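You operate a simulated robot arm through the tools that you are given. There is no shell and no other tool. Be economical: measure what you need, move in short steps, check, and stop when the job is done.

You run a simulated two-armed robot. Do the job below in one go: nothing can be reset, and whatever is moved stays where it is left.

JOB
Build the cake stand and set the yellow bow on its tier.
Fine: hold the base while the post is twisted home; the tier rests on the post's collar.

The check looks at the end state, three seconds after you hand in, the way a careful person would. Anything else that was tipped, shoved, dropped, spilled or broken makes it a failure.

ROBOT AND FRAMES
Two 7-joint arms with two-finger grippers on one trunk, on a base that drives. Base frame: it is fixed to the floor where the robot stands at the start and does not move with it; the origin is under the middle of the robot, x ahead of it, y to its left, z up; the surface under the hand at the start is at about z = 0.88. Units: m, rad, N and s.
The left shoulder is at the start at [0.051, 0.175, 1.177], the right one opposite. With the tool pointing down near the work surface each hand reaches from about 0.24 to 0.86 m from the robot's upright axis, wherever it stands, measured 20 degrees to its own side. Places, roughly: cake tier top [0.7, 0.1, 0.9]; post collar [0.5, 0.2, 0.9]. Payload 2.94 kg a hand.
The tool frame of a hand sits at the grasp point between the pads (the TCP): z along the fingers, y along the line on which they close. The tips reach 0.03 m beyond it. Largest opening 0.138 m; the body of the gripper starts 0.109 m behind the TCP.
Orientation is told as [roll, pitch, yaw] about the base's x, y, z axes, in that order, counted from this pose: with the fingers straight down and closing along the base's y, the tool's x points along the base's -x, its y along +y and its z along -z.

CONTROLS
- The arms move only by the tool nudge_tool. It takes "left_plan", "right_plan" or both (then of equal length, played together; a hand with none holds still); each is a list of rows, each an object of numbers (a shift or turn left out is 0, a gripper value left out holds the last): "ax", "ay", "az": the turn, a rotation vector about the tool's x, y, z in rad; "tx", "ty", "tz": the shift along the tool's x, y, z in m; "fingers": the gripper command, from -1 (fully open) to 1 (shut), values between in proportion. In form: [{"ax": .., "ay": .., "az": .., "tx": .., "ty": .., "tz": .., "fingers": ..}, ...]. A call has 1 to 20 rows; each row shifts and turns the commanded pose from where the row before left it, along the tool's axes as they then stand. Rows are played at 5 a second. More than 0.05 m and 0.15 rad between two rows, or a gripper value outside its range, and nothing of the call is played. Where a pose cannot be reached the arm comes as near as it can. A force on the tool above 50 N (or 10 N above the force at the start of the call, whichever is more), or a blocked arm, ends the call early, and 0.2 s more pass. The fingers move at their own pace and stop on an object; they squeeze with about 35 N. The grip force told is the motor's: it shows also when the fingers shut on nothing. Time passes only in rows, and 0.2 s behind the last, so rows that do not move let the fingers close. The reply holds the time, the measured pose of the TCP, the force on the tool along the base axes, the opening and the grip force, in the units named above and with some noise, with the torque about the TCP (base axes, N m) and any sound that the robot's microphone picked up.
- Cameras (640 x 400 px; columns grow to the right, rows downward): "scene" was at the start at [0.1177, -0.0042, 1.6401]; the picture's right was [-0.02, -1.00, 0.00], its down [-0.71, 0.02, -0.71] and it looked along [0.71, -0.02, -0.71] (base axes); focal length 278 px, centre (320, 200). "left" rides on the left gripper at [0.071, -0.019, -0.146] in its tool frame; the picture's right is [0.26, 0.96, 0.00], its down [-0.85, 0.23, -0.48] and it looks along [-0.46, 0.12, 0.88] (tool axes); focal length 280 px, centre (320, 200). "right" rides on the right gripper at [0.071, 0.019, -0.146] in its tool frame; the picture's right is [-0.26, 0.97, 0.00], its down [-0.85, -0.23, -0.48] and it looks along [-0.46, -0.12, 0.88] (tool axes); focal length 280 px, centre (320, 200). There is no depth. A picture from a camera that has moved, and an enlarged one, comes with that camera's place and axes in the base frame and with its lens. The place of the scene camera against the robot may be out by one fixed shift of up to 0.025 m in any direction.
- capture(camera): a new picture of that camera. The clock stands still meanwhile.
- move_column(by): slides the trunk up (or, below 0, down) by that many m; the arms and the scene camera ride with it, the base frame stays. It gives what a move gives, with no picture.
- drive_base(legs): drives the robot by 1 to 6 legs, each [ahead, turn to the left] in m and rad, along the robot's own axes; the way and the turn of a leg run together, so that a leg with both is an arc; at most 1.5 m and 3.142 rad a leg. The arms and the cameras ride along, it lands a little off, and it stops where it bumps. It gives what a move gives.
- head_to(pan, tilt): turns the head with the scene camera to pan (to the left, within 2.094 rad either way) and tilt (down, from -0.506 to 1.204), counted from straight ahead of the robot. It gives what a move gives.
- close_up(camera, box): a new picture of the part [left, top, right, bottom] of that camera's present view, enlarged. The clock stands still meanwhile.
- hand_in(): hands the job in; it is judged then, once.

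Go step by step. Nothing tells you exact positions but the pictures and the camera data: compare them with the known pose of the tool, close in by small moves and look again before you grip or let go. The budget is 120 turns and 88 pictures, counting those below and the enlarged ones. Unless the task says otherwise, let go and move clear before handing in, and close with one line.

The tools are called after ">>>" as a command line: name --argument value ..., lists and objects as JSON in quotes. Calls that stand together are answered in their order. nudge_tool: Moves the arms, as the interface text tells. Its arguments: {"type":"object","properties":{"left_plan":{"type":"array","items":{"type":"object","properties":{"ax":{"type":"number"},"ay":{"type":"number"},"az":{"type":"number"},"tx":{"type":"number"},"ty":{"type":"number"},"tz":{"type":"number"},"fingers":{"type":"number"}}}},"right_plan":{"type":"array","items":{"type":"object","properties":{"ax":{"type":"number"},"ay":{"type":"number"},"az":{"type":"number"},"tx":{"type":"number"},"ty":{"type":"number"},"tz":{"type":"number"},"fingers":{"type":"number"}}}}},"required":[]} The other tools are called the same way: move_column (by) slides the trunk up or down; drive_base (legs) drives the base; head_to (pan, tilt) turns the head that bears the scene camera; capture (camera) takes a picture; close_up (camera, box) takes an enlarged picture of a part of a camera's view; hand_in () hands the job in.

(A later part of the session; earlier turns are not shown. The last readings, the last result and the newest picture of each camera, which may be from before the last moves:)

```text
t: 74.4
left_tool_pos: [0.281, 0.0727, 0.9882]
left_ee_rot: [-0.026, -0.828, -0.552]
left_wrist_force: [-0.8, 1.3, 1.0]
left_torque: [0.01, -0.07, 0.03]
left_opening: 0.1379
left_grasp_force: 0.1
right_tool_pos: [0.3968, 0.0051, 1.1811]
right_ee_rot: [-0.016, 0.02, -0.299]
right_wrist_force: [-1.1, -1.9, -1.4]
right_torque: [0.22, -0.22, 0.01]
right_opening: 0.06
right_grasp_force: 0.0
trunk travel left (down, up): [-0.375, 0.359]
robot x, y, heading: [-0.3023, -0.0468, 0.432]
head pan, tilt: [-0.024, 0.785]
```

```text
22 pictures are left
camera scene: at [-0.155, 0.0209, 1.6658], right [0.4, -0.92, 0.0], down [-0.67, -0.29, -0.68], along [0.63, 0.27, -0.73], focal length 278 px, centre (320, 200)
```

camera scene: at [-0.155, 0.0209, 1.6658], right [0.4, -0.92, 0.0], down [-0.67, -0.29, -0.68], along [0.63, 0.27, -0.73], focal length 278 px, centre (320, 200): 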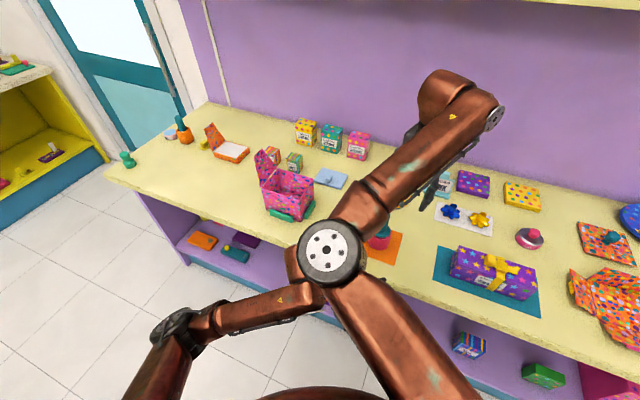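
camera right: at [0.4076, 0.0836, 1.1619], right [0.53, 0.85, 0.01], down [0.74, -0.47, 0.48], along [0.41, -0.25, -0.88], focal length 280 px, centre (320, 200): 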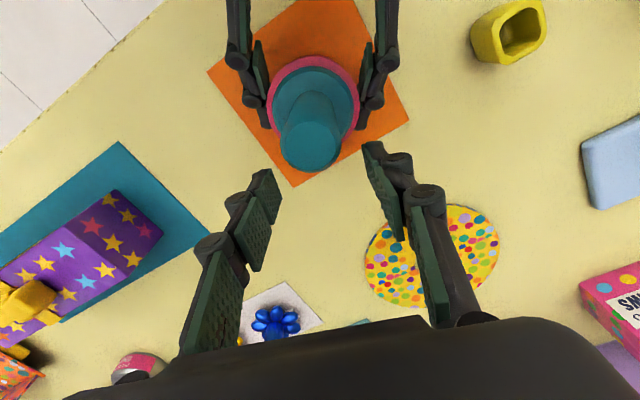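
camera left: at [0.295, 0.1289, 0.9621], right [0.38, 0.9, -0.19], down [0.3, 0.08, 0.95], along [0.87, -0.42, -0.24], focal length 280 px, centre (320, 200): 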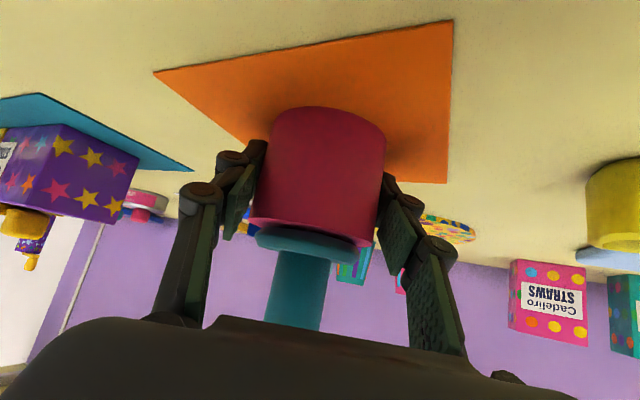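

>>> nudge_tool --right_plan '[{"tz": -0.01}, {"tz": -0.01}, {}, {}, {}]' --left_plan '[{}, {}, {}, {}, {}]'

>>> capture --camera "left"

```text
t: 74.9
left_tool_pos: [0.2242, 0.0589, 1.0162]
left_ee_rot: [0.038, -0.874, -0.57]
left_wrist_force: [0.9, 1.4, -1.0]
left_torque: [-0.14, -0.13, -0.1]
left_opening: 0.1382
left_grasp_force: 0.0
right_tool_pos: [0.3326, 0.0128, 1.2299]
right_ee_rot: [-0.043, -0.039, -0.164]
right_wrist_force: [-0.1, 1.2, -1.1]
right_torque: [-0.24, -0.03, 0.02]
right_opening: 0.0601
right_grasp_force: 0.0
trunk travel left (down, up): [-0.375, 0.359]
robot x, y, heading: [-0.3033, -0.0464, 0.439]
head pan, tilt: [-0.024, 0.785]
stopped in row 2 (right hand): the arm was blocked; the commanded pose is now the measured one
```

```text
21 pictures are left
camera left: at [0.0774, 0.124, 1.056], right [0.36, 0.92, -0.18], down [0.26, 0.09, 0.96], along [0.9, -0.39, -0.21], focal length 280 px, centre (320, 200)
```

left: 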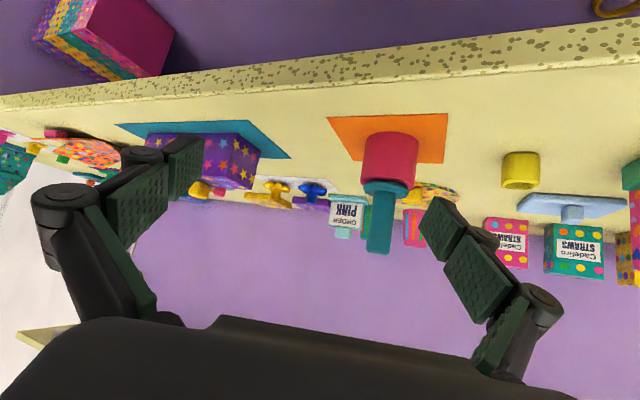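

>>> nudge_tool --left_plan '[{}, {}, {}, {}, {}]'

>>> capture --camera "scene"

```text
t: 75.2
left_tool_pos: [0.1473, 0.0231, 1.0443]
left_ee_rot: [0.138, -0.92, -0.643]
left_wrist_force: [0.1, -2.9, -1.1]
left_torque: [0.05, -0.05, 0.08]
left_opening: 0.1379
left_grasp_force: 0.0
right_tool_pos: [0.2503, -0.0467, 1.2738]
right_ee_rot: [0.033, -0.101, -0.191]
right_wrist_force: [2.9, 0.2, -1.7]
right_torque: [-0.08, 0.27, -0.02]
right_opening: 0.06
right_grasp_force: 0.1
trunk travel left (down, up): [-0.375, 0.359]
robot x, y, heading: [-0.3019, -0.0499, 0.436]
head pan, tilt: [-0.024, 0.785]
stopped in row 1 (left hand): the arm was blocked; the commanded pose is now the measured one
```

```text
20 pictures are left
camera scene: at [-0.1635, 0.0149, 1.6662], right [0.4, -0.92, 0.0], down [-0.67, -0.29, -0.69], along [0.63, 0.27, -0.73], focal length 278 px, centre (320, 200)
```

scene: 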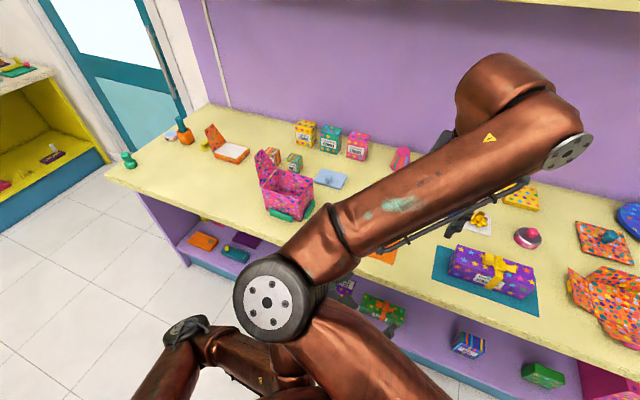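

>>> nudge_tool --right_plan '[{"tz": -0.02}, {"tz": -0.03}, {"tz": -0.03}, {"tz": -0.03}, {}]'

>>> nudge_tool --left_plan '[{"ty": 0.03}, {"ty": 0.04}, {"ty": 0.04}, {"ty": 0.04}, {}]'

>>> capture --camera "scene"

```text
t: 76.3
left_tool_pos: [0.1475, 0.0333, 1.0342]
left_ee_rot: [0.202, -0.888, -0.609]
left_wrist_force: [0.8, 0.0, 0.1]
left_torque: [0.01, 0.04, 0.0]
left_opening: 0.1378
left_grasp_force: 0.0
right_tool_pos: [0.1853, -0.0424, 1.3798]
right_ee_rot: [0.024, -0.138, -0.147]
right_wrist_force: [2.0, 1.2, -0.7]
right_torque: [-0.14, 0.15, -0.03]
right_opening: 0.0598
right_grasp_force: 0.0
trunk travel left (down, up): [-0.375, 0.359]
robot x, y, heading: [-0.3028, -0.044, 0.436]
head pan, tilt: [-0.024, 0.785]
stopped in row 5 (right hand): the arm was blocked; the commanded pose is now the measured one
```

```text
t: 77.5
left_tool_pos: [0.1577, 0.133, 1.0661]
left_ee_rot: [0.21, -0.909, -0.647]
left_wrist_force: [0.7, -0.8, 0.7]
left_torque: [0.06, 0.01, -0.01]
left_opening: 0.1378
left_grasp_force: 0.0
right_tool_pos: [0.1151, -0.0755, 1.3921]
right_ee_rot: [0.064, -0.183, -0.156]
right_wrist_force: [2.4, 1.2, 0.4]
right_torque: [-0.16, 0.33, -0.05]
right_opening: 0.0602
right_grasp_force: 0.2
trunk travel left (down, up): [-0.375, 0.359]
robot x, y, heading: [-0.3002, -0.0502, 0.429]
head pan, tilt: [-0.024, 0.785]
stopped in row 5 (left hand): the arm was blocked; the commanded pose is now the measured one
```

```text
19 pictures are left
camera scene: at [-0.1889, 0.0057, 1.6655], right [0.4, -0.92, 0.0], down [-0.66, -0.29, -0.7], along [0.64, 0.28, -0.72], focal length 278 px, centre (320, 200)
```

scene: 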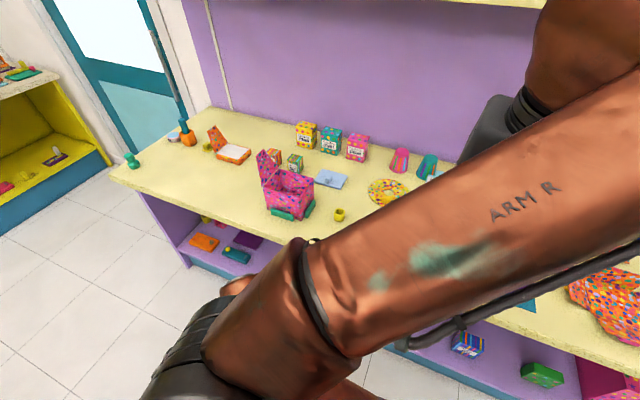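

>>> nudge_tool --right_plan '[{"tx": -0.03}, {"tx": -0.04}, {"tx": -0.04}, {"tx": -0.04}, {"tx": -0.04}, {"tx": -0.04}, {"tx": -0.04}, {}]' --left_plan '[{"ty": 0.03}, {"ty": 0.03}, {"ty": 0.03}, {"ty": 0.03}, {"ty": 0.03}, {"ty": 0.03}, {}, {}]'

>>> capture --camera "scene"

```text
t: 78.6
left_tool_pos: [0.1912, 0.2409, 1.0959]
left_ee_rot: [0.204, -0.935, -0.627]
left_wrist_force: [0.9, 0.5, -1.3]
left_torque: [-0.09, -0.1, -0.07]
left_opening: 0.1376
left_grasp_force: 0.1
right_tool_pos: [0.2297, -0.107, 1.4346]
right_ee_rot: [0.072, -0.21, -0.133]
right_wrist_force: [1.1, 2.2, -1.1]
right_torque: [-0.16, 0.13, -0.03]
right_opening: 0.0599
right_grasp_force: 0.1
trunk travel left (down, up): [-0.375, 0.359]
robot x, y, heading: [-0.3001, -0.0484, 0.436]
head pan, tilt: [-0.024, 0.785]
stopped in row 5 (left hand): the arm was blocked; the commanded pose is now the measured one
```

```text
18 pictures are left
camera scene: at [-0.1437, 0.0301, 1.6659], right [0.4, -0.92, 0.0], down [-0.67, -0.3, -0.68], along [0.62, 0.27, -0.74], focal length 278 px, centre (320, 200)
```

scene: 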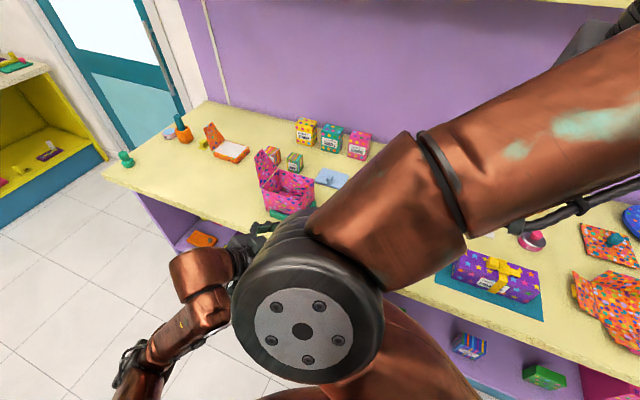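

>>> nudge_tool --left_plan '[{"ay": 0.12, "tx": -0.02}, {"ay": 0.14, "tx": -0.02}, {"ay": 0.14, "tx": -0.02}, {"ay": 0.14}, {"ay": 0.14}, {"ay": 0.14}, {}]'

>>> nudge_tool --right_plan '[{"tx": -0.04}, {"tx": -0.04}, {"tx": -0.04}, {"tx": -0.04}, {}]'

```text
t: 79.8
left_tool_pos: [0.1747, 0.1647, 1.1761]
left_ee_rot: [0.162, -0.415, -0.607]
left_wrist_force: [0.3, 0.0, -1.3]
left_torque: [-0.07, 0.04, -0.04]
left_opening: 0.1381
left_grasp_force: 0.0
right_tool_pos: [0.1791, -0.1312, 1.4393]
right_ee_rot: [0.109, -0.234, -0.133]
right_wrist_force: [-0.1, 1.0, -1.2]
right_torque: [-0.01, -0.01, 0.0]
right_opening: 0.06
right_grasp_force: 0.1
trunk travel left (down, up): [-0.375, 0.359]
robot x, y, heading: [-0.3002, -0.045, 0.436]
head pan, tilt: [-0.024, 0.785]
stopped in row 5 (left hand): the arm was blocked; the commanded pose is now the measured one
```

```text
t: 80.2
left_tool_pos: [0.0788, 0.1104, 1.2062]
left_ee_rot: [0.241, -0.479, -0.653]
left_wrist_force: [-0.8, -1.5, -1.7]
left_torque: [0.19, -0.19, 0.09]
left_opening: 0.1383
left_grasp_force: 0.1
right_tool_pos: [0.0809, -0.1863, 1.4633]
right_ee_rot: [0.166, -0.315, -0.152]
right_wrist_force: [-0.3, -0.1, -1.9]
right_torque: [0.07, 0.01, 0.01]
right_opening: 0.0598
right_grasp_force: 0.1
trunk travel left (down, up): [-0.375, 0.359]
robot x, y, heading: [-0.3018, -0.0459, 0.438]
head pan, tilt: [-0.024, 0.785]
stopped in row 1 (left hand): the arm was blocked; the commanded pose is now the measured one
```

The whole trunk seems to be rocking since the drive. I'll wait it out with idle calls.

>>> nudge_tool --left_plan '[{}, {}, {}, {}, {}, {}, {}, {}, {}, {}]'

>>> nudge_tool --right_plan '[{}, {}, {}, {}, {}, {}, {}, {}, {}, {}]'

>>> nudge_tool --right_plan '[{}, {}, {}, {}, {}, {}, {}, {}, {}, {}]'

```text
t: 81.2
left_tool_pos: [0.0825, 0.1037, 1.2088]
left_ee_rot: [0.209, -0.471, -0.692]
left_wrist_force: [1.2, 0.9, -1.2]
left_torque: [0.01, 0.07, -0.02]
left_opening: 0.1379
left_grasp_force: 0.1
right_tool_pos: [0.07, -0.1918, 1.4506]
right_ee_rot: [0.176, -0.302, -0.151]
right_wrist_force: [1.7, 0.8, -1.3]
right_torque: [0.01, 0.15, 0.02]
right_opening: 0.0601
right_grasp_force: 0.1
trunk travel left (down, up): [-0.375, 0.359]
robot x, y, heading: [-0.3016, -0.0483, 0.434]
head pan, tilt: [-0.024, 0.785]
stopped in row 4 (left hand): the arm was blocked; the commanded pose is now the measured one
```

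```text
t: 81.5
left_tool_pos: [-0.001, 0.0603, 1.2347]
left_ee_rot: [0.263, -0.52, -0.691]
left_wrist_force: [0.4, -1.1, 3.0]
left_torque: [0.11, 0.13, -0.04]
left_opening: 0.1377
left_grasp_force: 0.1
right_tool_pos: [-0.0288, -0.2378, 1.4622]
right_ee_rot: [0.21, -0.354, -0.169]
right_wrist_force: [0.1, 0.6, 2.3]
right_torque: [0.02, 0.01, 0.03]
right_opening: 0.0601
right_grasp_force: 0.1
trunk travel left (down, up): [-0.375, 0.359]
robot x, y, heading: [-0.303, -0.0468, 0.436]
head pan, tilt: [-0.024, 0.785]
stopped in row 1 (left hand): the arm was blocked; the commanded pose is now the measured one
```

```text
t: 82.4
left_tool_pos: [-0.0068, 0.0505, 1.2413]
left_ee_rot: [0.225, -0.514, -0.621]
left_wrist_force: [-0.2, -3.1, 2.3]
left_torque: [0.23, -0.02, 0.07]
left_opening: 0.1376
left_grasp_force: 0.0
right_tool_pos: [-0.0297, -0.243, 1.4402]
right_ee_rot: [0.164, -0.262, -0.177]
right_wrist_force: [-0.3, -0.1, 1.0]
right_torque: [0.0, 0.03, 0.03]
right_opening: 0.06
right_grasp_force: 0.2
trunk travel left (down, up): [-0.375, 0.359]
robot x, y, heading: [-0.3003, -0.0467, 0.429]
head pan, tilt: [-0.024, 0.785]
stopped in row 4 (left hand): the arm was blocked; the commanded pose is now the measured one
```

>>> head_to --pan 0.0 --tilt 0.785

>>> head_to --pan 0.0 --tilt 0.75

>>> capture --camera "scene"

```text
t: 83.0
left_tool_pos: [0.0229, 0.0661, 1.232]
left_ee_rot: [0.2, -0.502, -0.612]
left_wrist_force: [0.9, 0.2, 0.7]
left_torque: [0.01, 0.06, -0.02]
left_opening: 0.1381
left_grasp_force: 0.0
right_tool_pos: [0.0025, -0.2275, 1.4434]
right_ee_rot: [0.15, -0.262, -0.17]
right_wrist_force: [1.4, 0.2, 0.0]
right_torque: [-0.02, 0.1, 0.0]
right_opening: 0.06
right_grasp_force: 0.0
trunk travel left (down, up): [-0.375, 0.359]
robot x, y, heading: [-0.3024, -0.0452, 0.431]
head pan, tilt: [0.0, 0.785]
```

```text
t: 83.7
left_tool_pos: [0.0134, 0.0654, 1.2307]
left_ee_rot: [0.215, -0.508, -0.635]
left_wrist_force: [0.6, -0.3, 0.2]
left_torque: [-0.01, -0.01, -0.01]
left_opening: 0.1377
left_grasp_force: 0.1
right_tool_pos: [-0.0112, -0.2297, 1.4468]
right_ee_rot: [0.175, -0.297, -0.17]
right_wrist_force: [0.2, 0.1, -0.3]
right_torque: [0.01, -0.04, 0.03]
right_opening: 0.0601
right_grasp_force: 0.1
trunk travel left (down, up): [-0.375, 0.359]
robot x, y, heading: [-0.3008, -0.0474, 0.427]
head pan, tilt: [0.0, 0.75]
```

```text
17 pictures are left
camera scene: at [-0.2045, 0.0007, 1.6683], right [0.42, -0.91, 0.0], down [-0.62, -0.29, -0.73], along [0.66, 0.31, -0.68], focal length 278 px, centre (320, 200)
```

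scene: 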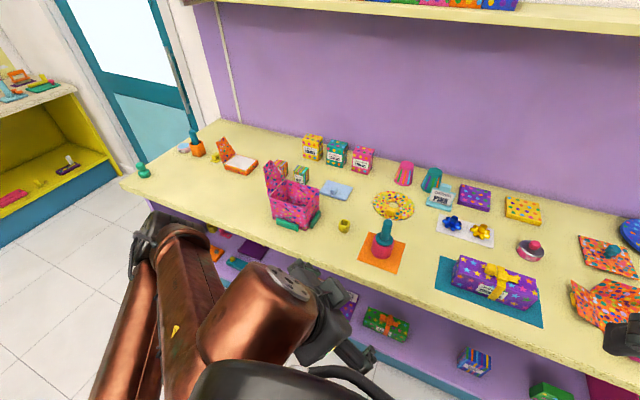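

It has settled, and everything on the table looks intact. I'll unfold the arms outward again, left then right.

>>> nudge_tool --left_plan '[{"ty": 0.035, "tx": 0.01}, {"ty": 0.035, "tx": 0.01}, {"ty": 0.035, "tx": 0.01}, {"ty": 0.035, "tx": 0.01}, {"ty": 0.035, "tx": 0.01}, {"ty": 0.035, "tx": 0.01}, {"ty": 0.035, "tx": 0.01}, {"ty": 0.035, "tx": 0.01}, {}]'

>>> nudge_tool --right_plan '[{"tx": -0.029, "ty": 0.022, "tz": 0.02}, {"tx": -0.029, "ty": 0.022, "tz": 0.02}, {"tx": -0.029, "ty": 0.022, "tz": 0.02}, {"tx": -0.029, "ty": 0.022, "tz": 0.02}, {"tx": -0.029, "ty": 0.022, "tz": 0.02}, {"tx": -0.029, "ty": 0.022, "tz": 0.02}, {"tx": -0.029, "ty": 0.022, "tz": 0.02}, {"tx": -0.029, "ty": 0.022, "tz": 0.02}, {}]'

```text
t: 85.7
left_tool_pos: [0.0128, 0.0649, 1.2302]
left_ee_rot: [0.215, -0.508, -0.632]
left_wrist_force: [-0.4, -0.7, -0.4]
left_torque: [0.01, 0.01, 0.0]
left_opening: 0.1379
left_grasp_force: 0.0
left hand out of reach, approached as far as the arm can: row 1, 2, 3, 4, 5, 6, 7, 8
right_tool_pos: [-0.0096, -0.2295, 1.4469]
right_ee_rot: [0.173, -0.297, -0.169]
right_wrist_force: [0.0, -0.1, 0.3]
right_torque: [0.0, 0.01, -0.01]
right_opening: 0.0601
right_grasp_force: 0.1
trunk travel left (down, up): [-0.375, 0.359]
robot x, y, heading: [-0.3014, -0.0478, 0.43]
head pan, tilt: [0.0, 0.75]
```

```text
t: 86.5
left_tool_pos: [0.0159, 0.0845, 1.1698]
left_ee_rot: [0.071, -0.377, -0.521]
left_wrist_force: [1.1, 0.2, 0.0]
left_torque: [-0.01, -0.02, 0.02]
left_opening: 0.1377
left_grasp_force: 0.0
right_tool_pos: [0.0996, -0.1727, 1.4311]
right_ee_rot: [0.209, -0.318, -0.178]
right_wrist_force: [0.3, -0.1, 0.2]
right_torque: [-0.01, 0.02, 0.02]
right_opening: 0.0605
right_grasp_force: 0.2
trunk travel left (down, up): [-0.375, 0.359]
robot x, y, heading: [-0.3012, -0.0492, 0.432]
head pan, tilt: [0.0, 0.75]
stopped in row 4 (left hand): the arm was blocked; the commanded pose is now the measured one
```

>>> nudge_tool --left_plan '[{"tx": -0.0225, "ty": 0.034, "tz": 0.009}, {"tx": -0.0225, "ty": 0.034, "tz": 0.009}, {"tx": -0.0225, "ty": 0.034, "tz": 0.009}, {"tx": -0.0225, "ty": 0.034, "tz": 0.009}, {"tx": -0.0225, "ty": 0.034, "tz": 0.009}, {}]'

>>> nudge_tool --right_plan '[{"tx": -0.029, "ty": 0.012, "tz": 0.01}, {"tx": -0.029, "ty": 0.012, "tz": 0.01}, {"tx": -0.029, "ty": 0.012, "tz": 0.01}, {"tx": -0.029, "ty": 0.012, "tz": 0.01}, {"tx": -0.029, "ty": 0.012, "tz": 0.01}, {"tx": -0.029, "ty": 0.012, "tz": 0.01}, {"tx": -0.029, "ty": 0.012, "tz": 0.01}, {}]'

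>>> capture --camera "scene"

```text
t: 88.0
left_tool_pos: [0.2001, 0.1756, 1.1815]
left_ee_rot: [0.075, -0.379, -0.524]
left_wrist_force: [1.0, 0.3, -0.3]
left_torque: [0.05, -0.02, 0.06]
left_opening: 0.1381
left_grasp_force: 0.0
right_tool_pos: [0.0984, -0.1729, 1.4306]
right_ee_rot: [0.211, -0.319, -0.176]
right_wrist_force: [0.5, -0.5, -0.3]
right_torque: [-0.01, -0.04, -0.03]
right_opening: 0.0599
right_grasp_force: 0.1
trunk travel left (down, up): [-0.375, 0.359]
robot x, y, heading: [-0.3033, -0.0462, 0.43]
head pan, tilt: [0.0, 0.75]
```

```text
t: 89.8
left_tool_pos: [0.2006, 0.1765, 1.1813]
left_ee_rot: [0.076, -0.38, -0.525]
left_wrist_force: [-1.0, 0.0, 0.1]
left_torque: [-0.03, -0.01, 0.01]
left_opening: 0.1381
left_grasp_force: 0.0
right_tool_pos: [0.3247, -0.11, 1.4448]
right_ee_rot: [0.209, -0.319, -0.176]
right_wrist_force: [-0.3, -0.2, 0.4]
right_torque: [-0.03, 0.0, 0.01]
right_opening: 0.0601
right_grasp_force: 0.0
trunk travel left (down, up): [-0.375, 0.359]
robot x, y, heading: [-0.3012, -0.0474, 0.436]
head pan, tilt: [0.0, 0.75]
```

```text
16 pictures are left
camera scene: at [-0.2053, 0.0012, 1.6685], right [0.42, -0.91, 0.0], down [-0.62, -0.29, -0.73], along [0.66, 0.31, -0.68], focal length 278 px, centre (320, 200)
```

scene: 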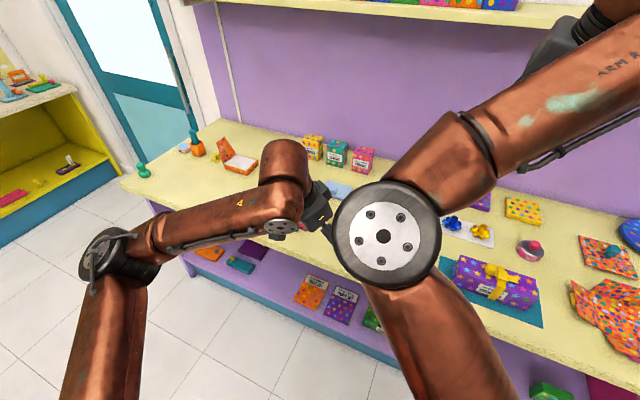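

Both arms are free. I'll level the right hand and bring it above the post.

>>> nudge_tool --right_plan '[{"ax": 0.105}, {"ax": 0.104}, {"ay": 0.107}, {"ay": 0.106}, {"ay": 0.106}, {"tx": -0.012, "ty": 0.0263, "tz": 0.032}, {"tx": -0.012, "ty": 0.0263, "tz": 0.032}, {"tx": -0.012, "ty": 0.0263, "tz": 0.032}, {"tx": -0.012, "ty": 0.0263, "tz": 0.032}, {"tx": -0.012, "ty": 0.0263, "tz": 0.032}, {"tx": -0.012, "ty": 0.0263, "tz": 0.032}, {"tx": -0.012, "ty": 0.0263, "tz": 0.032}, {"az": 0.124}, {}]'

>>> capture --camera "right"

```text
t: 92.8
left_tool_pos: [0.2016, 0.1749, 1.1803]
left_ee_rot: [0.073, -0.378, -0.521]
left_wrist_force: [0.1, 0.0, -0.6]
left_torque: [0.0, 0.0, 0.01]
left_opening: 0.1379
left_grasp_force: 0.0
right_tool_pos: [0.4067, 0.0154, 1.2109]
right_ee_rot: [0.0, 0.001, -0.298]
right_wrist_force: [-0.6, 0.2, 0.8]
right_torque: [-0.01, 0.01, -0.01]
right_opening: 0.0598
right_grasp_force: 0.0
right hand out of reach, approached as far as the arm can: row 12, 13
trunk travel left (down, up): [-0.375, 0.359]
robot x, y, heading: [-0.3001, -0.0452, 0.432]
head pan, tilt: [0.0, 0.75]
```

```text
15 pictures are left
camera right: at [0.3454, 0.0558, 1.3548], right [0.53, 0.85, 0.0], down [0.74, -0.47, 0.48], along [0.4, -0.25, -0.88], focal length 280 px, centre (320, 200)
```

right: 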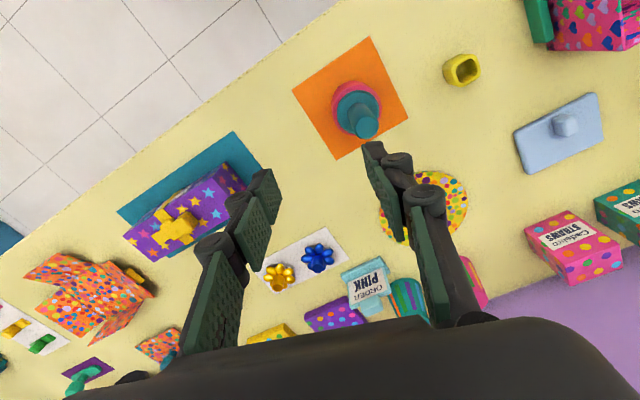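

The reach limit seems tied to the tool yaw, so I'll turn the wrist the other way and then close in.

>>> nudge_tool --right_plan '[{"az": -0.15}, {"az": -0.15}, {"az": -0.15}, {"az": -0.15}, {"az": -0.15}, {"az": -0.15}, {"tx": -0.025, "ty": 0.0075}, {"tx": -0.025, "ty": 0.0075}, {"tz": 0.04}, {"tz": 0.04}, {}]'

>>> capture --camera "right"

```text
t: 95.2
left_tool_pos: [0.2004, 0.1754, 1.1814]
left_ee_rot: [0.075, -0.379, -0.524]
left_wrist_force: [-0.2, -0.7, 0.7]
left_torque: [0.0, 0.01, -0.03]
left_opening: 0.1379
left_grasp_force: 0.1
right_tool_pos: [0.439, 0.0571, 1.1287]
right_ee_rot: [0.001, -0.001, 0.599]
right_wrist_force: [0.4, 0.3, 0.3]
right_torque: [0.01, -0.02, 0.01]
right_opening: 0.0598
right_grasp_force: 0.0
trunk travel left (down, up): [-0.375, 0.359]
robot x, y, heading: [-0.2971, -0.0447, 0.434]
head pan, tilt: [0.0, 0.75]
```

```text
14 pictures are left
camera right: at [0.3712, 0.0342, 1.2744], right [-0.33, 0.94, 0.0], down [0.83, 0.29, 0.48], along [0.45, 0.16, -0.88], focal length 280 px, centre (320, 200)
```

right: 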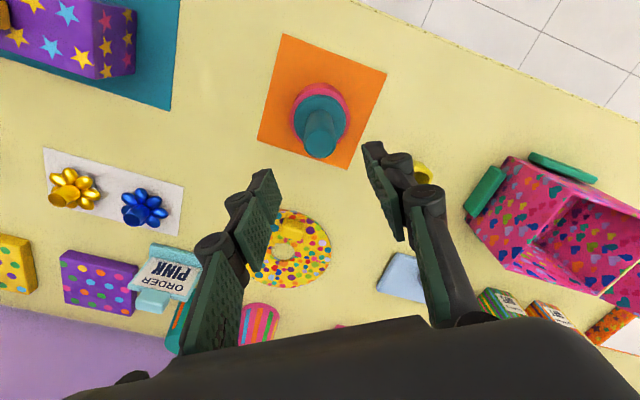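

Reach is good now, and the post is directly below. Next I'll bring the left hand in to the base.

>>> nudge_tool --left_plan '[{"ax": 0.075}, {"ay": -0.15}, {"ay": -0.15}, {"ay": -0.15}, {"tx": 0.003, "ty": 0.003, "tz": 0.044}, {"tx": 0.003, "ty": 0.003, "tz": 0.044}, {"tx": 0.003, "ty": 0.003, "tz": 0.044}, {"tx": 0.003, "ty": 0.003, "tz": 0.044}, {"tx": 0.003, "ty": 0.003, "tz": 0.044}, {"tx": 0.003, "ty": 0.003, "tz": 0.044}, {}]'

>>> capture --camera "left"

```text
t: 97.5
left_tool_pos: [0.369, 0.1008, 0.9899]
left_ee_rot: [0.0, -0.829, -0.523]
left_wrist_force: [-0.2, 0.2, -1.5]
left_torque: [-0.01, 0.03, -0.02]
left_opening: 0.138
left_grasp_force: 0.0
right_tool_pos: [0.4409, 0.0571, 1.1285]
right_ee_rot: [-0.002, 0.001, 0.598]
right_wrist_force: [0.5, -0.4, -0.2]
right_torque: [-0.03, 0.0, 0.01]
right_opening: 0.06
right_grasp_force: 0.1
trunk travel left (down, up): [-0.375, 0.359]
robot x, y, heading: [-0.2978, -0.0438, 0.432]
head pan, tilt: [0.0, 0.75]
```

```text
13 pictures are left
camera left: at [0.2241, 0.1626, 1.0368], right [0.33, 0.92, -0.19], down [0.31, 0.09, 0.95], along [0.89, -0.37, -0.26], focal length 280 px, centre (320, 200)
```

left: 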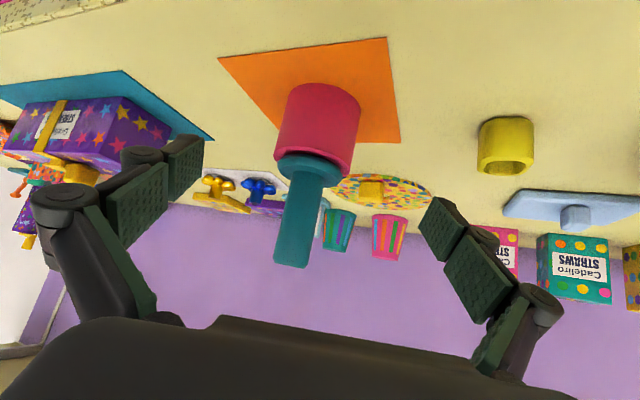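

>>> nudge_tool --left_plan '[{"tz": 0.036, "ty": -0.002}, {"tz": 0.036}, {"tz": 0.036}, {"fingers": 1}, {}, {}, {}, {}, {}, {}, {}]'

>>> close_up --camera "right" --box '[240, 80, 400, 180]'

```text
t: 100.0
left_tool_pos: [0.4345, 0.0602, 0.9182]
left_ee_rot: [-0.001, -0.83, -0.522]
left_wrist_force: [-0.8, 1.3, 1.9]
left_torque: [-0.06, 0.07, -0.15]
left_opening: 0.0698
left_grasp_force: 34.7
right_tool_pos: [0.4405, 0.0573, 1.1293]
right_ee_rot: [0.001, 0.0, 0.597]
right_wrist_force: [-0.1, -1.0, 0.0]
right_torque: [-0.01, -0.01, 0.0]
right_opening: 0.0601
right_grasp_force: 0.2
trunk travel left (down, up): [-0.375, 0.359]
robot x, y, heading: [-0.3002, -0.0474, 0.43]
head pan, tilt: [0.0, 0.75]
```

```text
4.00 times, centred on (320, 130) of right
camera zoom: at [0.3714, 0.0345, 1.2743], right [-0.33, 0.94, 0.0], down [0.83, 0.29, 0.48], along [0.45, 0.16, -0.88], focal length 1122 px, centre (320, 480)
```

zoom: 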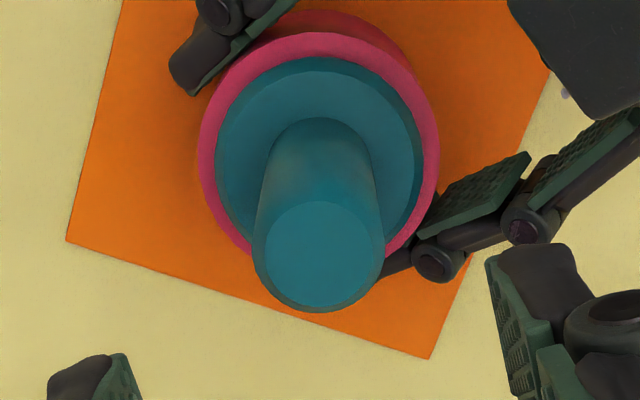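

The base is held. I'll turn the right wrist a little further so its fingers sit between the left fingers, then descend onto the shaft and grip.

>>> nudge_tool --right_plan '[{"az": -0.14}, {"az": -0.14}, {"az": -0.12}, {"tz": 0.04}, {"tz": 0.04}, {"tz": 0.03}, {"tz": 0.017}, {}]'

>>> close_up --camera "right" --box '[160, 50, 480, 250]'

```text
t: 101.8
left_tool_pos: [0.435, 0.0608, 0.9174]
left_ee_rot: [0.001, -0.83, -0.523]
left_wrist_force: [-0.7, 2.4, 3.4]
left_torque: [-0.04, -0.05, -0.06]
left_opening: 0.0697
left_grasp_force: 34.9
right_tool_pos: [0.4402, 0.0593, 1.0029]
right_ee_rot: [-0.002, 0.001, 0.997]
right_wrist_force: [0.4, 0.6, -0.3]
right_torque: [0.04, -0.03, 0.04]
right_opening: 0.0598
right_grasp_force: 0.1
trunk travel left (down, up): [-0.375, 0.359]
robot x, y, heading: [-0.299, -0.0469, 0.432]
head pan, tilt: [0.0, 0.75]
```

```text
2.00 times, centred on (320, 150) of right
camera zoom: at [0.3865, 0.0105, 1.1481], right [-0.67, 0.74, 0.0], down [0.65, 0.59, 0.48], along [0.35, 0.32, -0.88], focal length 561 px, centre (320, 300)
```

zoom: 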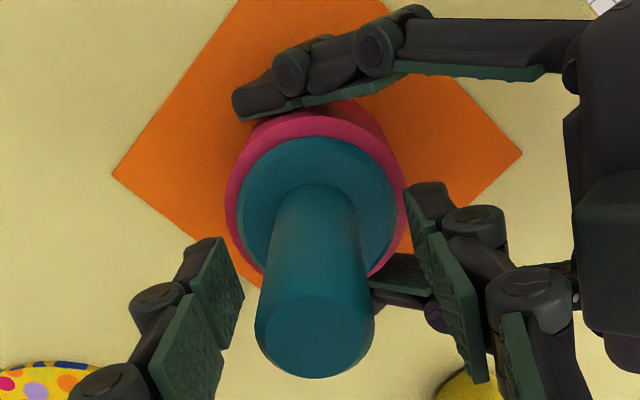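

>>> nudge_tool --right_plan '[{"fingers": 1}, {}, {}, {}, {}, {}]'

>>> nudge_tool --right_plan '[{"tz": 0.002}, {"az": 0.1}, {"az": 0.1}, {"az": 0.1}, {"az": 0.1}, {}]'

```text
t: 103.2
left_tool_pos: [0.4355, 0.0599, 0.9177]
left_ee_rot: [0.001, -0.828, -0.521]
left_wrist_force: [-9.2, 5.8, 6.3]
left_torque: [-0.2, -0.39, -0.08]
left_opening: 0.0694
left_grasp_force: 35.0
right_tool_pos: [0.4408, 0.0574, 1.0034]
right_ee_rot: [-0.001, -0.001, 0.998]
right_wrist_force: [11.5, -3.3, -2.0]
right_torque: [-0.03, -0.41, -0.02]
right_opening: 0.0279
right_grasp_force: 35.0
trunk travel left (down, up): [-0.375, 0.359]
robot x, y, heading: [-0.3004, -0.0476, 0.431]
head pan, tilt: [0.0, 0.75]
```

```text
t: 104.5
left_tool_pos: [0.4347, 0.0595, 0.918]
left_ee_rot: [-0.002, -0.828, -0.522]
left_wrist_force: [-13.5, -1.9, 6.4]
left_torque: [0.23, -0.53, -0.19]
left_opening: 0.0694
left_grasp_force: 35.1
right_tool_pos: [0.44, 0.0564, 1.0017]
right_ee_rot: [-0.004, -0.003, 0.598]
right_wrist_force: [19.2, 8.9, 7.0]
right_torque: [0.47, -0.94, 0.02]
right_opening: 0.0278
right_grasp_force: 35.0
trunk travel left (down, up): [-0.375, 0.359]
robot x, y, heading: [-0.301, -0.0473, 0.437]
head pan, tilt: [0.0, 0.75]
```

>>> nudge_tool --right_plan '[{"tx": -0.0025}, {}]'

>>> nudge_tool --right_plan '[{"az": 0.1}, {"az": 0.1}, {"az": 0.1}, {"az": 0.1}, {}]'

>>> close_up --camera "right" --box '[160, 50, 480, 250]'

```text
t: 105.2
left_tool_pos: [0.4343, 0.0588, 0.9173]
left_ee_rot: [-0.003, -0.829, -0.523]
left_wrist_force: [4.4, -4.5, -0.4]
left_torque: [-0.19, 0.65, 0.06]
left_opening: 0.0693
left_grasp_force: 35.6
right_tool_pos: [0.4376, 0.0568, 1.0018]
right_ee_rot: [0.002, 0.002, 0.6]
right_wrist_force: [-1.3, 5.0, 17.0]
right_torque: [0.22, -0.07, -0.02]
right_opening: 0.0278
right_grasp_force: 35.0
trunk travel left (down, up): [-0.375, 0.359]
robot x, y, heading: [-0.3009, -0.0479, 0.436]
head pan, tilt: [0.0, 0.75]
```

```text
t: 106.3
left_tool_pos: [0.4341, 0.0594, 0.9171]
left_ee_rot: [-0.002, -0.826, -0.524]
left_wrist_force: [11.9, -7.4, -2.4]
left_torque: [0.16, 0.66, 0.0]
left_opening: 0.0694
left_grasp_force: 35.0
right_tool_pos: [0.4387, 0.0567, 1.001]
right_ee_rot: [0.001, 0.005, 0.198]
right_wrist_force: [-15.7, 6.6, 12.2]
right_torque: [0.09, 1.13, 0.01]
right_opening: 0.0277
right_grasp_force: 35.4
trunk travel left (down, up): [-0.375, 0.359]
robot x, y, heading: [-0.3024, -0.0451, 0.432]
head pan, tilt: [0.0, 0.75]
```

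```text
2.00 times, centred on (320, 150) of right
camera zoom: at [0.3674, 0.0625, 1.1467], right [0.07, 1.0, 0.0], down [0.88, -0.06, 0.47], along [0.47, -0.03, -0.88], focal length 561 px, centre (320, 300)
```

zoom: 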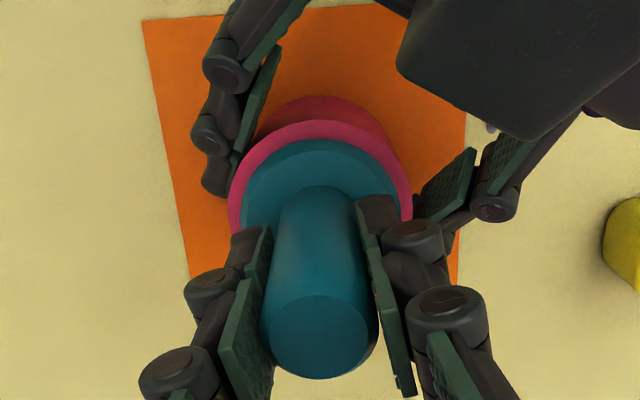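

>>> nudge_tool --right_plan '[{"tx": 0.0012}, {"az": 0.1, "tz": 0.0005}, {"az": 0.1, "tz": 0.0005}, {"az": 0.1, "tz": 0.0005}, {}]'

>>> nudge_tool --right_plan '[{"az": 0.1, "tz": 0.0005}, {"az": 0.1, "tz": 0.0005}, {}]'

```text
t: 107.5
left_tool_pos: [0.4339, 0.059, 0.9172]
left_ee_rot: [-0.002, -0.828, -0.521]
left_wrist_force: [8.7, -7.9, -4.0]
left_torque: [0.14, 0.31, 0.04]
left_opening: 0.0695
left_grasp_force: 35.2
right_tool_pos: [0.4388, 0.0559, 1.0003]
right_ee_rot: [0.0, -0.003, -0.101]
right_wrist_force: [-9.4, 7.9, 13.0]
right_torque: [0.34, 0.86, -0.01]
right_opening: 0.0278
right_grasp_force: 34.6
trunk travel left (down, up): [-0.375, 0.359]
robot x, y, heading: [-0.2977, -0.0463, 0.432]
head pan, tilt: [0.0, 0.75]
```

```text
t: 108.3
left_tool_pos: [0.4338, 0.0599, 0.9193]
left_ee_rot: [0.001, -0.827, -0.523]
left_wrist_force: [6.8, -8.4, -3.6]
left_torque: [0.19, 0.33, 0.0]
left_opening: 0.0696
left_grasp_force: 34.9
right_tool_pos: [0.4398, 0.0573, 1.0001]
right_ee_rot: [0.0, -0.002, -0.152]
right_wrist_force: [-6.8, 9.1, 17.0]
right_torque: [0.37, 0.6, 0.0]
right_opening: 0.0279
right_grasp_force: 35.3
right hand out of reach, approached as far as the arm can: row 1, 2
trunk travel left (down, up): [-0.375, 0.359]
robot x, y, heading: [-0.2995, -0.0446, 0.437]
head pan, tilt: [0.0, 0.75]
```

>>> close_up --camera "left" --box '[220, 190, 420, 315]'

```text
3.20 times, centred on (320, 252) of left
camera zoom: at [0.2892, 0.1215, 0.9653], right [0.33, 0.92, -0.19], down [0.31, 0.09, 0.95], along [0.89, -0.37, -0.26], focal length 897 px, centre (320, 32)
```

zoom: 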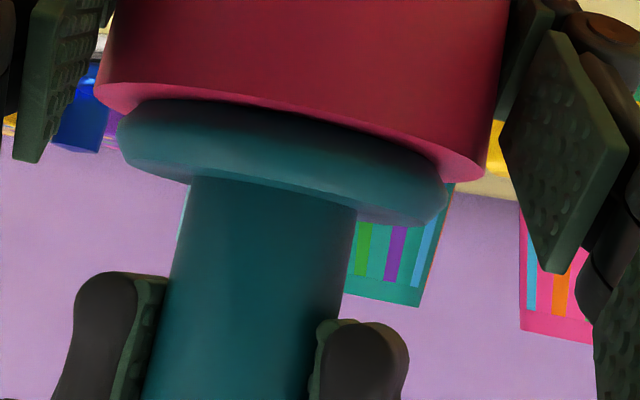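

The collar now looks flush. I'll re-grip and twist once more until it resists, to be sure it's home.

>>> nudge_tool --right_plan '[{"fingers": 0.13}, {}, {}, {"az": -0.145}, {"az": -0.145}, {"az": -0.145}, {"az": -0.145}, {"az": -0.145}, {"az": -0.145}, {"az": -0.145}, {"az": -0.145}, {"az": -0.145}, {"fingers": 1}, {}, {}, {}, {}, {}]'

>>> nudge_tool --right_plan '[{"az": 0.1, "tz": 0.0005}, {"az": 0.1, "tz": 0.0005}, {"az": 0.1, "tz": 0.0005}, {"az": 0.1, "tz": 0.0005}, {}]'

>>> nudge_tool --right_plan '[{"az": 0.1, "tz": 0.0005}, {"az": 0.1, "tz": 0.0005}, {"az": 0.1, "tz": 0.0005}, {"az": 0.1, "tz": 0.0005}, {}]'

```text
t: 112.2
left_tool_pos: [0.4346, 0.0599, 0.9185]
left_ee_rot: [-0.004, -0.828, -0.523]
left_wrist_force: [6.2, 4.5, 4.3]
left_torque: [0.04, 0.19, 0.0]
left_opening: 0.0696
left_grasp_force: 35.2
right_tool_pos: [0.4393, 0.0574, 0.9978]
right_ee_rot: [0.001, 0.002, 1.154]
right_wrist_force: [-2.4, 0.1, 1.0]
right_torque: [-0.01, 0.11, 0.0]
right_opening: 0.0288
right_grasp_force: 35.2
trunk travel left (down, up): [-0.375, 0.359]
robot x, y, heading: [-0.3008, -0.0474, 0.43]
head pan, tilt: [0.0, 0.75]
```

```text
t: 113.3
left_tool_pos: [0.436, 0.06, 0.918]
left_ee_rot: [-0.001, -0.826, -0.522]
left_wrist_force: [10.1, 0.8, -0.1]
left_torque: [0.1, 0.13, 0.14]
left_opening: 0.0692
left_grasp_force: 34.7
right_tool_pos: [0.4403, 0.0575, 0.9969]
right_ee_rot: [0.0, 0.0, 0.752]
right_wrist_force: [-4.9, 2.5, 10.3]
right_torque: [-0.11, 0.35, -0.06]
right_opening: 0.0288
right_grasp_force: 34.6
trunk travel left (down, up): [-0.375, 0.359]
robot x, y, heading: [-0.2994, -0.0458, 0.433]
head pan, tilt: [0.0, 0.75]
```

```text
t: 114.5
left_tool_pos: [0.4343, 0.0596, 0.9185]
left_ee_rot: [-0.003, -0.828, -0.521]
left_wrist_force: [5.7, -0.6, -0.4]
left_torque: [0.08, 0.07, -0.22]
left_opening: 0.0696
left_grasp_force: 34.6
right_tool_pos: [0.4389, 0.0567, 0.9939]
right_ee_rot: [0.001, 0.0, 0.353]
right_wrist_force: [-1.3, 3.7, 10.0]
right_torque: [0.15, 0.11, 0.32]
right_opening: 0.0279
right_grasp_force: 35.0
trunk travel left (down, up): [-0.375, 0.359]
robot x, y, heading: [-0.2992, -0.0474, 0.431]
head pan, tilt: [0.0, 0.75]
```

Twist resistance is now appearing (0.3 Nm). I'll continue a little.

>>> nudge_tool --right_plan '[{"az": 0.1}, {"az": 0.1}, {"az": 0.1}, {}]'

>>> close_up --camera "left" --box '[220, 190, 420, 315]'

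```text
t: 115.5
left_tool_pos: [0.4345, 0.0596, 0.9181]
left_ee_rot: [-0.004, -0.827, -0.522]
left_wrist_force: [-1.4, -0.6, 0.0]
left_torque: [0.15, 0.1, -0.19]
left_opening: 0.0696
left_grasp_force: 35.3
right_tool_pos: [0.4381, 0.0569, 0.9924]
right_ee_rot: [-0.001, 0.004, 0.053]
right_wrist_force: [-2.0, 3.4, 0.0]
right_torque: [0.06, 0.13, 0.1]
right_opening: 0.0284
right_grasp_force: 35.1
trunk travel left (down, up): [-0.375, 0.359]
robot x, y, heading: [-0.3004, -0.0435, 0.433]
head pan, tilt: [0.0, 0.75]
```

```text
3.20 times, centred on (320, 252) of left
camera zoom: at [0.2895, 0.1217, 0.9651], right [0.33, 0.92, -0.19], down [0.31, 0.09, 0.95], along [0.89, -0.37, -0.26], focal length 897 px, centre (320, 32)
```

zoom: 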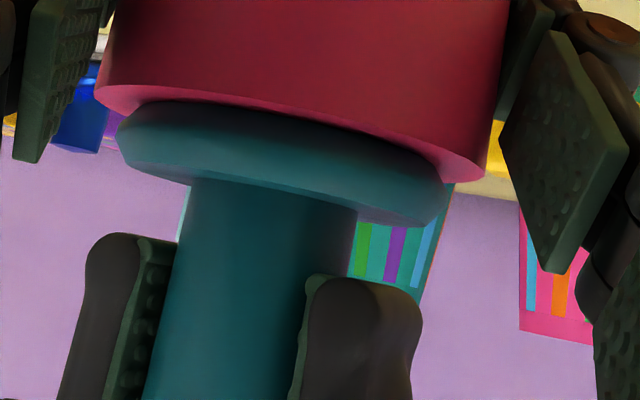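

>>> nudge_tool --right_plan '[{"fingers": 0.13}, {}, {}, {"az": -0.145, "tz": -0.001}, {"az": -0.145, "tz": -0.001}, {"az": -0.145}, {"az": -0.145}, {"az": -0.145}, {"az": -0.145}, {"az": -0.145}, {"az": -0.145}, {"fingers": 1}, {}, {}, {}, {}, {}]'

>>> nudge_tool --right_plan '[{"az": 0.1}, {"az": 0.1}, {"az": 0.1}, {"az": 0.1}, {}]'

>>> nudge_tool --right_plan '[{"az": 0.1}, {"az": 0.1}, {"az": 0.1}, {"az": 0.1}, {}]'

```text
t: 119.2
left_tool_pos: [0.4355, 0.0607, 0.9185]
left_ee_rot: [-0.001, -0.827, -0.521]
left_wrist_force: [-6.9, 0.8, 0.5]
left_torque: [-0.11, -0.2, -0.08]
left_opening: 0.0694
left_grasp_force: 34.6
right_tool_pos: [0.4397, 0.0569, 0.9956]
right_ee_rot: [0.002, 0.0, 1.214]
right_wrist_force: [5.9, 0.0, -0.1]
right_torque: [0.02, -0.23, 0.02]
right_opening: 0.0285
right_grasp_force: 34.9
trunk travel left (down, up): [-0.375, 0.359]
robot x, y, heading: [-0.2992, -0.0427, 0.435]
head pan, tilt: [0.0, 0.75]
```

```text
t: 120.3
left_tool_pos: [0.4356, 0.0604, 0.919]
left_ee_rot: [0.0, -0.826, -0.521]
left_wrist_force: [-3.1, 1.1, 0.1]
left_torque: [-0.17, -0.09, -0.28]
left_opening: 0.0691
left_grasp_force: 34.8
right_tool_pos: [0.44, 0.0568, 0.9949]
right_ee_rot: [-0.001, 0.0, 0.813]
right_wrist_force: [4.5, -2.0, 3.1]
right_torque: [-0.12, -0.08, 0.34]
right_opening: 0.0281
right_grasp_force: 34.7
trunk travel left (down, up): [-0.375, 0.359]
robot x, y, heading: [-0.2997, -0.0477, 0.435]
head pan, tilt: [0.0, 0.75]
```

```text
t: 121.5
left_tool_pos: [0.4351, 0.0588, 0.9183]
left_ee_rot: [0.002, -0.827, -0.523]
left_wrist_force: [2.5, -1.9, 0.5]
left_torque: [0.13, 0.16, -0.32]
left_opening: 0.0692
left_grasp_force: 35.0
right_tool_pos: [0.4398, 0.0564, 0.9951]
right_ee_rot: [0.003, 0.002, 0.414]
right_wrist_force: [-2.8, 2.3, -0.7]
right_torque: [0.07, 0.14, 0.3]
right_opening: 0.028
right_grasp_force: 34.7
trunk travel left (down, up): [-0.375, 0.359]
robot x, y, heading: [-0.2993, -0.047, 0.434]
head pan, tilt: [0.0, 0.75]
```

There is immediate constant resistance, so the post is home. I'll release and withdraw the right hand upward, then the left hand backward.

>>> nudge_tool --right_plan '[{"fingers": 0.13}, {}, {}, {}, {"tz": -0.02}, {"tz": -0.04}, {"tz": -0.045}, {"tz": -0.045}, {"tz": -0.045}, {}]'

>>> nudge_tool --left_plan '[{"fingers": -1}, {}, {}, {}, {}, {"tz": -0.035}, {"tz": -0.035}, {"tz": -0.035}, {"tz": -0.04}, {"tz": -0.04}, {}]'

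>>> capture --camera "right"

```text
t: 123.8
left_tool_pos: [0.4353, 0.0619, 0.918]
left_ee_rot: [-0.002, -0.828, -0.521]
left_wrist_force: [-1.6, 0.6, -0.1]
left_torque: [-0.01, 0.17, -0.08]
left_opening: 0.0699
left_grasp_force: 34.8
right_tool_pos: [0.4424, 0.0521, 1.1909]
right_ee_rot: [0.0, 0.002, 0.413]
right_wrist_force: [-0.1, 0.2, 0.1]
right_torque: [-0.02, 0.01, 0.02]
right_opening: 0.0601
right_grasp_force: 0.0
trunk travel left (down, up): [-0.375, 0.359]
robot x, y, heading: [-0.2983, -0.0501, 0.432]
head pan, tilt: [0.0, 0.75]
```

```text
t: 126.2
left_tool_pos: [0.3195, 0.1288, 1.0418]
left_ee_rot: [-0.002, -0.826, -0.519]
left_wrist_force: [-0.2, -1.1, 0.9]
left_torque: [0.0, -0.01, 0.0]
left_opening: 0.1381
left_grasp_force: 0.0
right_tool_pos: [0.4434, 0.0523, 1.1912]
right_ee_rot: [0.0, 0.001, 0.412]
right_wrist_force: [0.0, 0.4, 0.6]
right_torque: [0.02, 0.0, 0.0]
right_opening: 0.0601
right_grasp_force: 0.1
trunk travel left (down, up): [-0.375, 0.359]
robot x, y, heading: [-0.3017, -0.0452, 0.431]
head pan, tilt: [0.0, 0.75]
```

```text
7 pictures are left
camera right: at [0.3717, 0.0422, 1.3368], right [-0.15, 0.99, 0.0], down [0.87, 0.13, 0.47], along [0.47, 0.07, -0.88], focal length 280 px, centre (320, 200)
```

right: 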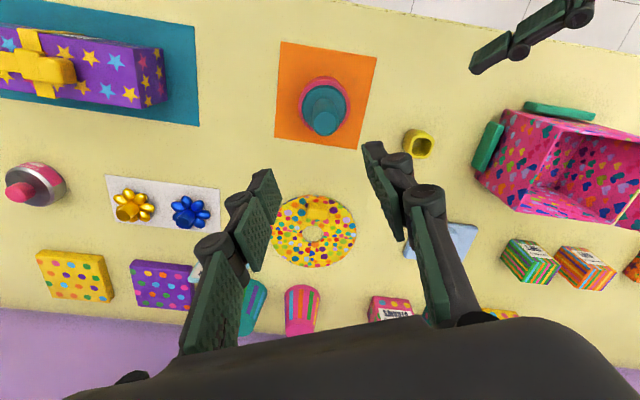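

Seven pictures remain, so I'll be sparing. From the last views, the tier's hole is at about (0.677, 0.076), its handle at about (0.617, 0.077) and the gold bow at about (0.666, -0.251). I'll first tuck both arms to natural side poses.

>>> nudge_tool --right_plan '[{"tx": 0.0357, "ty": -0.022, "tz": -0.01, "fingers": -1}, {"tx": 0.0357, "ty": -0.022, "tz": -0.01}, {"tx": 0.0357, "ty": -0.022, "tz": -0.01}, {"tx": 0.0357, "ty": -0.022, "tz": -0.01}, {"tx": 0.0357, "ty": -0.022, "tz": -0.01}, {"tx": 0.0357, "ty": -0.022, "tz": -0.01}, {}]'

>>> nudge_tool --left_plan '[{"ay": 0.138}, {"ay": 0.138}, {"ay": 0.138}, {"ay": 0.138}, {"ay": 0.138}, {"ay": 0.136}, {"tx": 0.04, "ty": 0.015, "tz": -0.015}, {"tx": 0.04, "ty": 0.015, "tz": -0.015}, {"tx": 0.04, "ty": 0.015, "tz": -0.015}, {"tx": 0.04, "ty": 0.015, "tz": -0.015}, {"tx": 0.04, "ty": 0.015, "tz": -0.015}, {"tx": 0.04, "ty": 0.015, "tz": -0.015}, {}]'

```text
t: 127.8
left_tool_pos: [0.32, 0.1298, 1.0402]
left_ee_rot: [-0.003, -0.828, -0.521]
left_wrist_force: [0.5, 0.6, -0.7]
left_torque: [-0.02, 0.01, -0.01]
left_opening: 0.1382
left_grasp_force: 0.1
right_tool_pos: [0.2973, -0.1505, 1.2532]
right_ee_rot: [0.002, 0.002, 0.414]
right_wrist_force: [0.2, 0.9, 0.2]
right_torque: [-0.05, 0.06, 0.02]
right_opening: 0.138
right_grasp_force: 0.1
trunk travel left (down, up): [-0.375, 0.359]
robot x, y, heading: [-0.3043, -0.0465, 0.432]
head pan, tilt: [0.0, 0.75]
```

```text
t: 130.6
left_tool_pos: [0.1573, 0.3223, 1.1355]
left_ee_rot: [0.001, -0.001, -0.522]
left_wrist_force: [0.2, 0.1, 0.1]
left_torque: [0.01, 0.06, 0.02]
left_opening: 0.1384
left_grasp_force: 0.0
right_tool_pos: [0.2991, -0.151, 1.2539]
right_ee_rot: [0.002, 0.002, 0.413]
right_wrist_force: [1.2, -0.9, -0.3]
right_torque: [0.04, 0.05, -0.01]
right_opening: 0.138
right_grasp_force: 0.1
trunk travel left (down, up): [-0.375, 0.359]
robot x, y, heading: [-0.3006, -0.043, 0.432]
head pan, tilt: [0.0, 0.75]
```

>>> nudge_tool --left_plan '[{"tz": -0.04}, {"tz": -0.04}, {"tz": -0.04}, {}]'

>>> drive_base --legs '[[0, -0.33], [0.22, 0]]'

>>> head_to --pan 0.0 --tilt 0.785

```text
t: 131.6
left_tool_pos: [0.1568, 0.3239, 1.2552]
left_ee_rot: [-0.001, 0.0, -0.522]
left_wrist_force: [1.3, -0.6, -0.6]
left_torque: [-0.03, 0.05, 0.0]
left_opening: 0.1381
left_grasp_force: 0.1
right_tool_pos: [0.2985, -0.1501, 1.2528]
right_ee_rot: [0.001, 0.003, 0.414]
right_wrist_force: [0.0, 0.1, -0.4]
right_torque: [-0.03, 0.01, 0.01]
right_opening: 0.1379
right_grasp_force: 0.0
trunk travel left (down, up): [-0.375, 0.359]
robot x, y, heading: [-0.2982, -0.048, 0.435]
head pan, tilt: [0.0, 0.75]
```

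```text
t: 134.3
left_tool_pos: [0.4642, 0.1747, 1.2577]
left_ee_rot: [0.004, -0.004, -0.858]
left_wrist_force: [0.4, 0.7, 0.0]
left_torque: [-0.02, 0.09, -0.02]
left_opening: 0.1379
left_grasp_force: 0.1
right_tool_pos: [0.4438, -0.3176, 1.2563]
right_ee_rot: [0.0, -0.007, 0.083]
right_wrist_force: [0.2, 0.0, -0.2]
right_torque: [-0.02, 0.12, 0.0]
right_opening: 0.138
right_grasp_force: 0.1
trunk travel left (down, up): [-0.375, 0.359]
robot x, y, heading: [-0.0809, -0.0221, 0.103]
head pan, tilt: [0.0, 0.75]
```

```text
t: 134.9
left_tool_pos: [0.4614, 0.1748, 1.259]
left_ee_rot: [0.008, -0.004, -0.859]
left_wrist_force: [-0.7, 0.8, -0.3]
left_torque: [0.04, -0.01, 0.01]
left_opening: 0.1379
left_grasp_force: 0.1
right_tool_pos: [0.4397, -0.3172, 1.2564]
right_ee_rot: [0.003, -0.007, 0.081]
right_wrist_force: [0.1, 0.2, -0.7]
right_torque: [0.03, -0.03, -0.01]
right_opening: 0.138
right_grasp_force: 0.0
trunk travel left (down, up): [-0.375, 0.359]
robot x, y, heading: [-0.0795, -0.024, 0.104]
head pan, tilt: [0.0, 0.785]
```

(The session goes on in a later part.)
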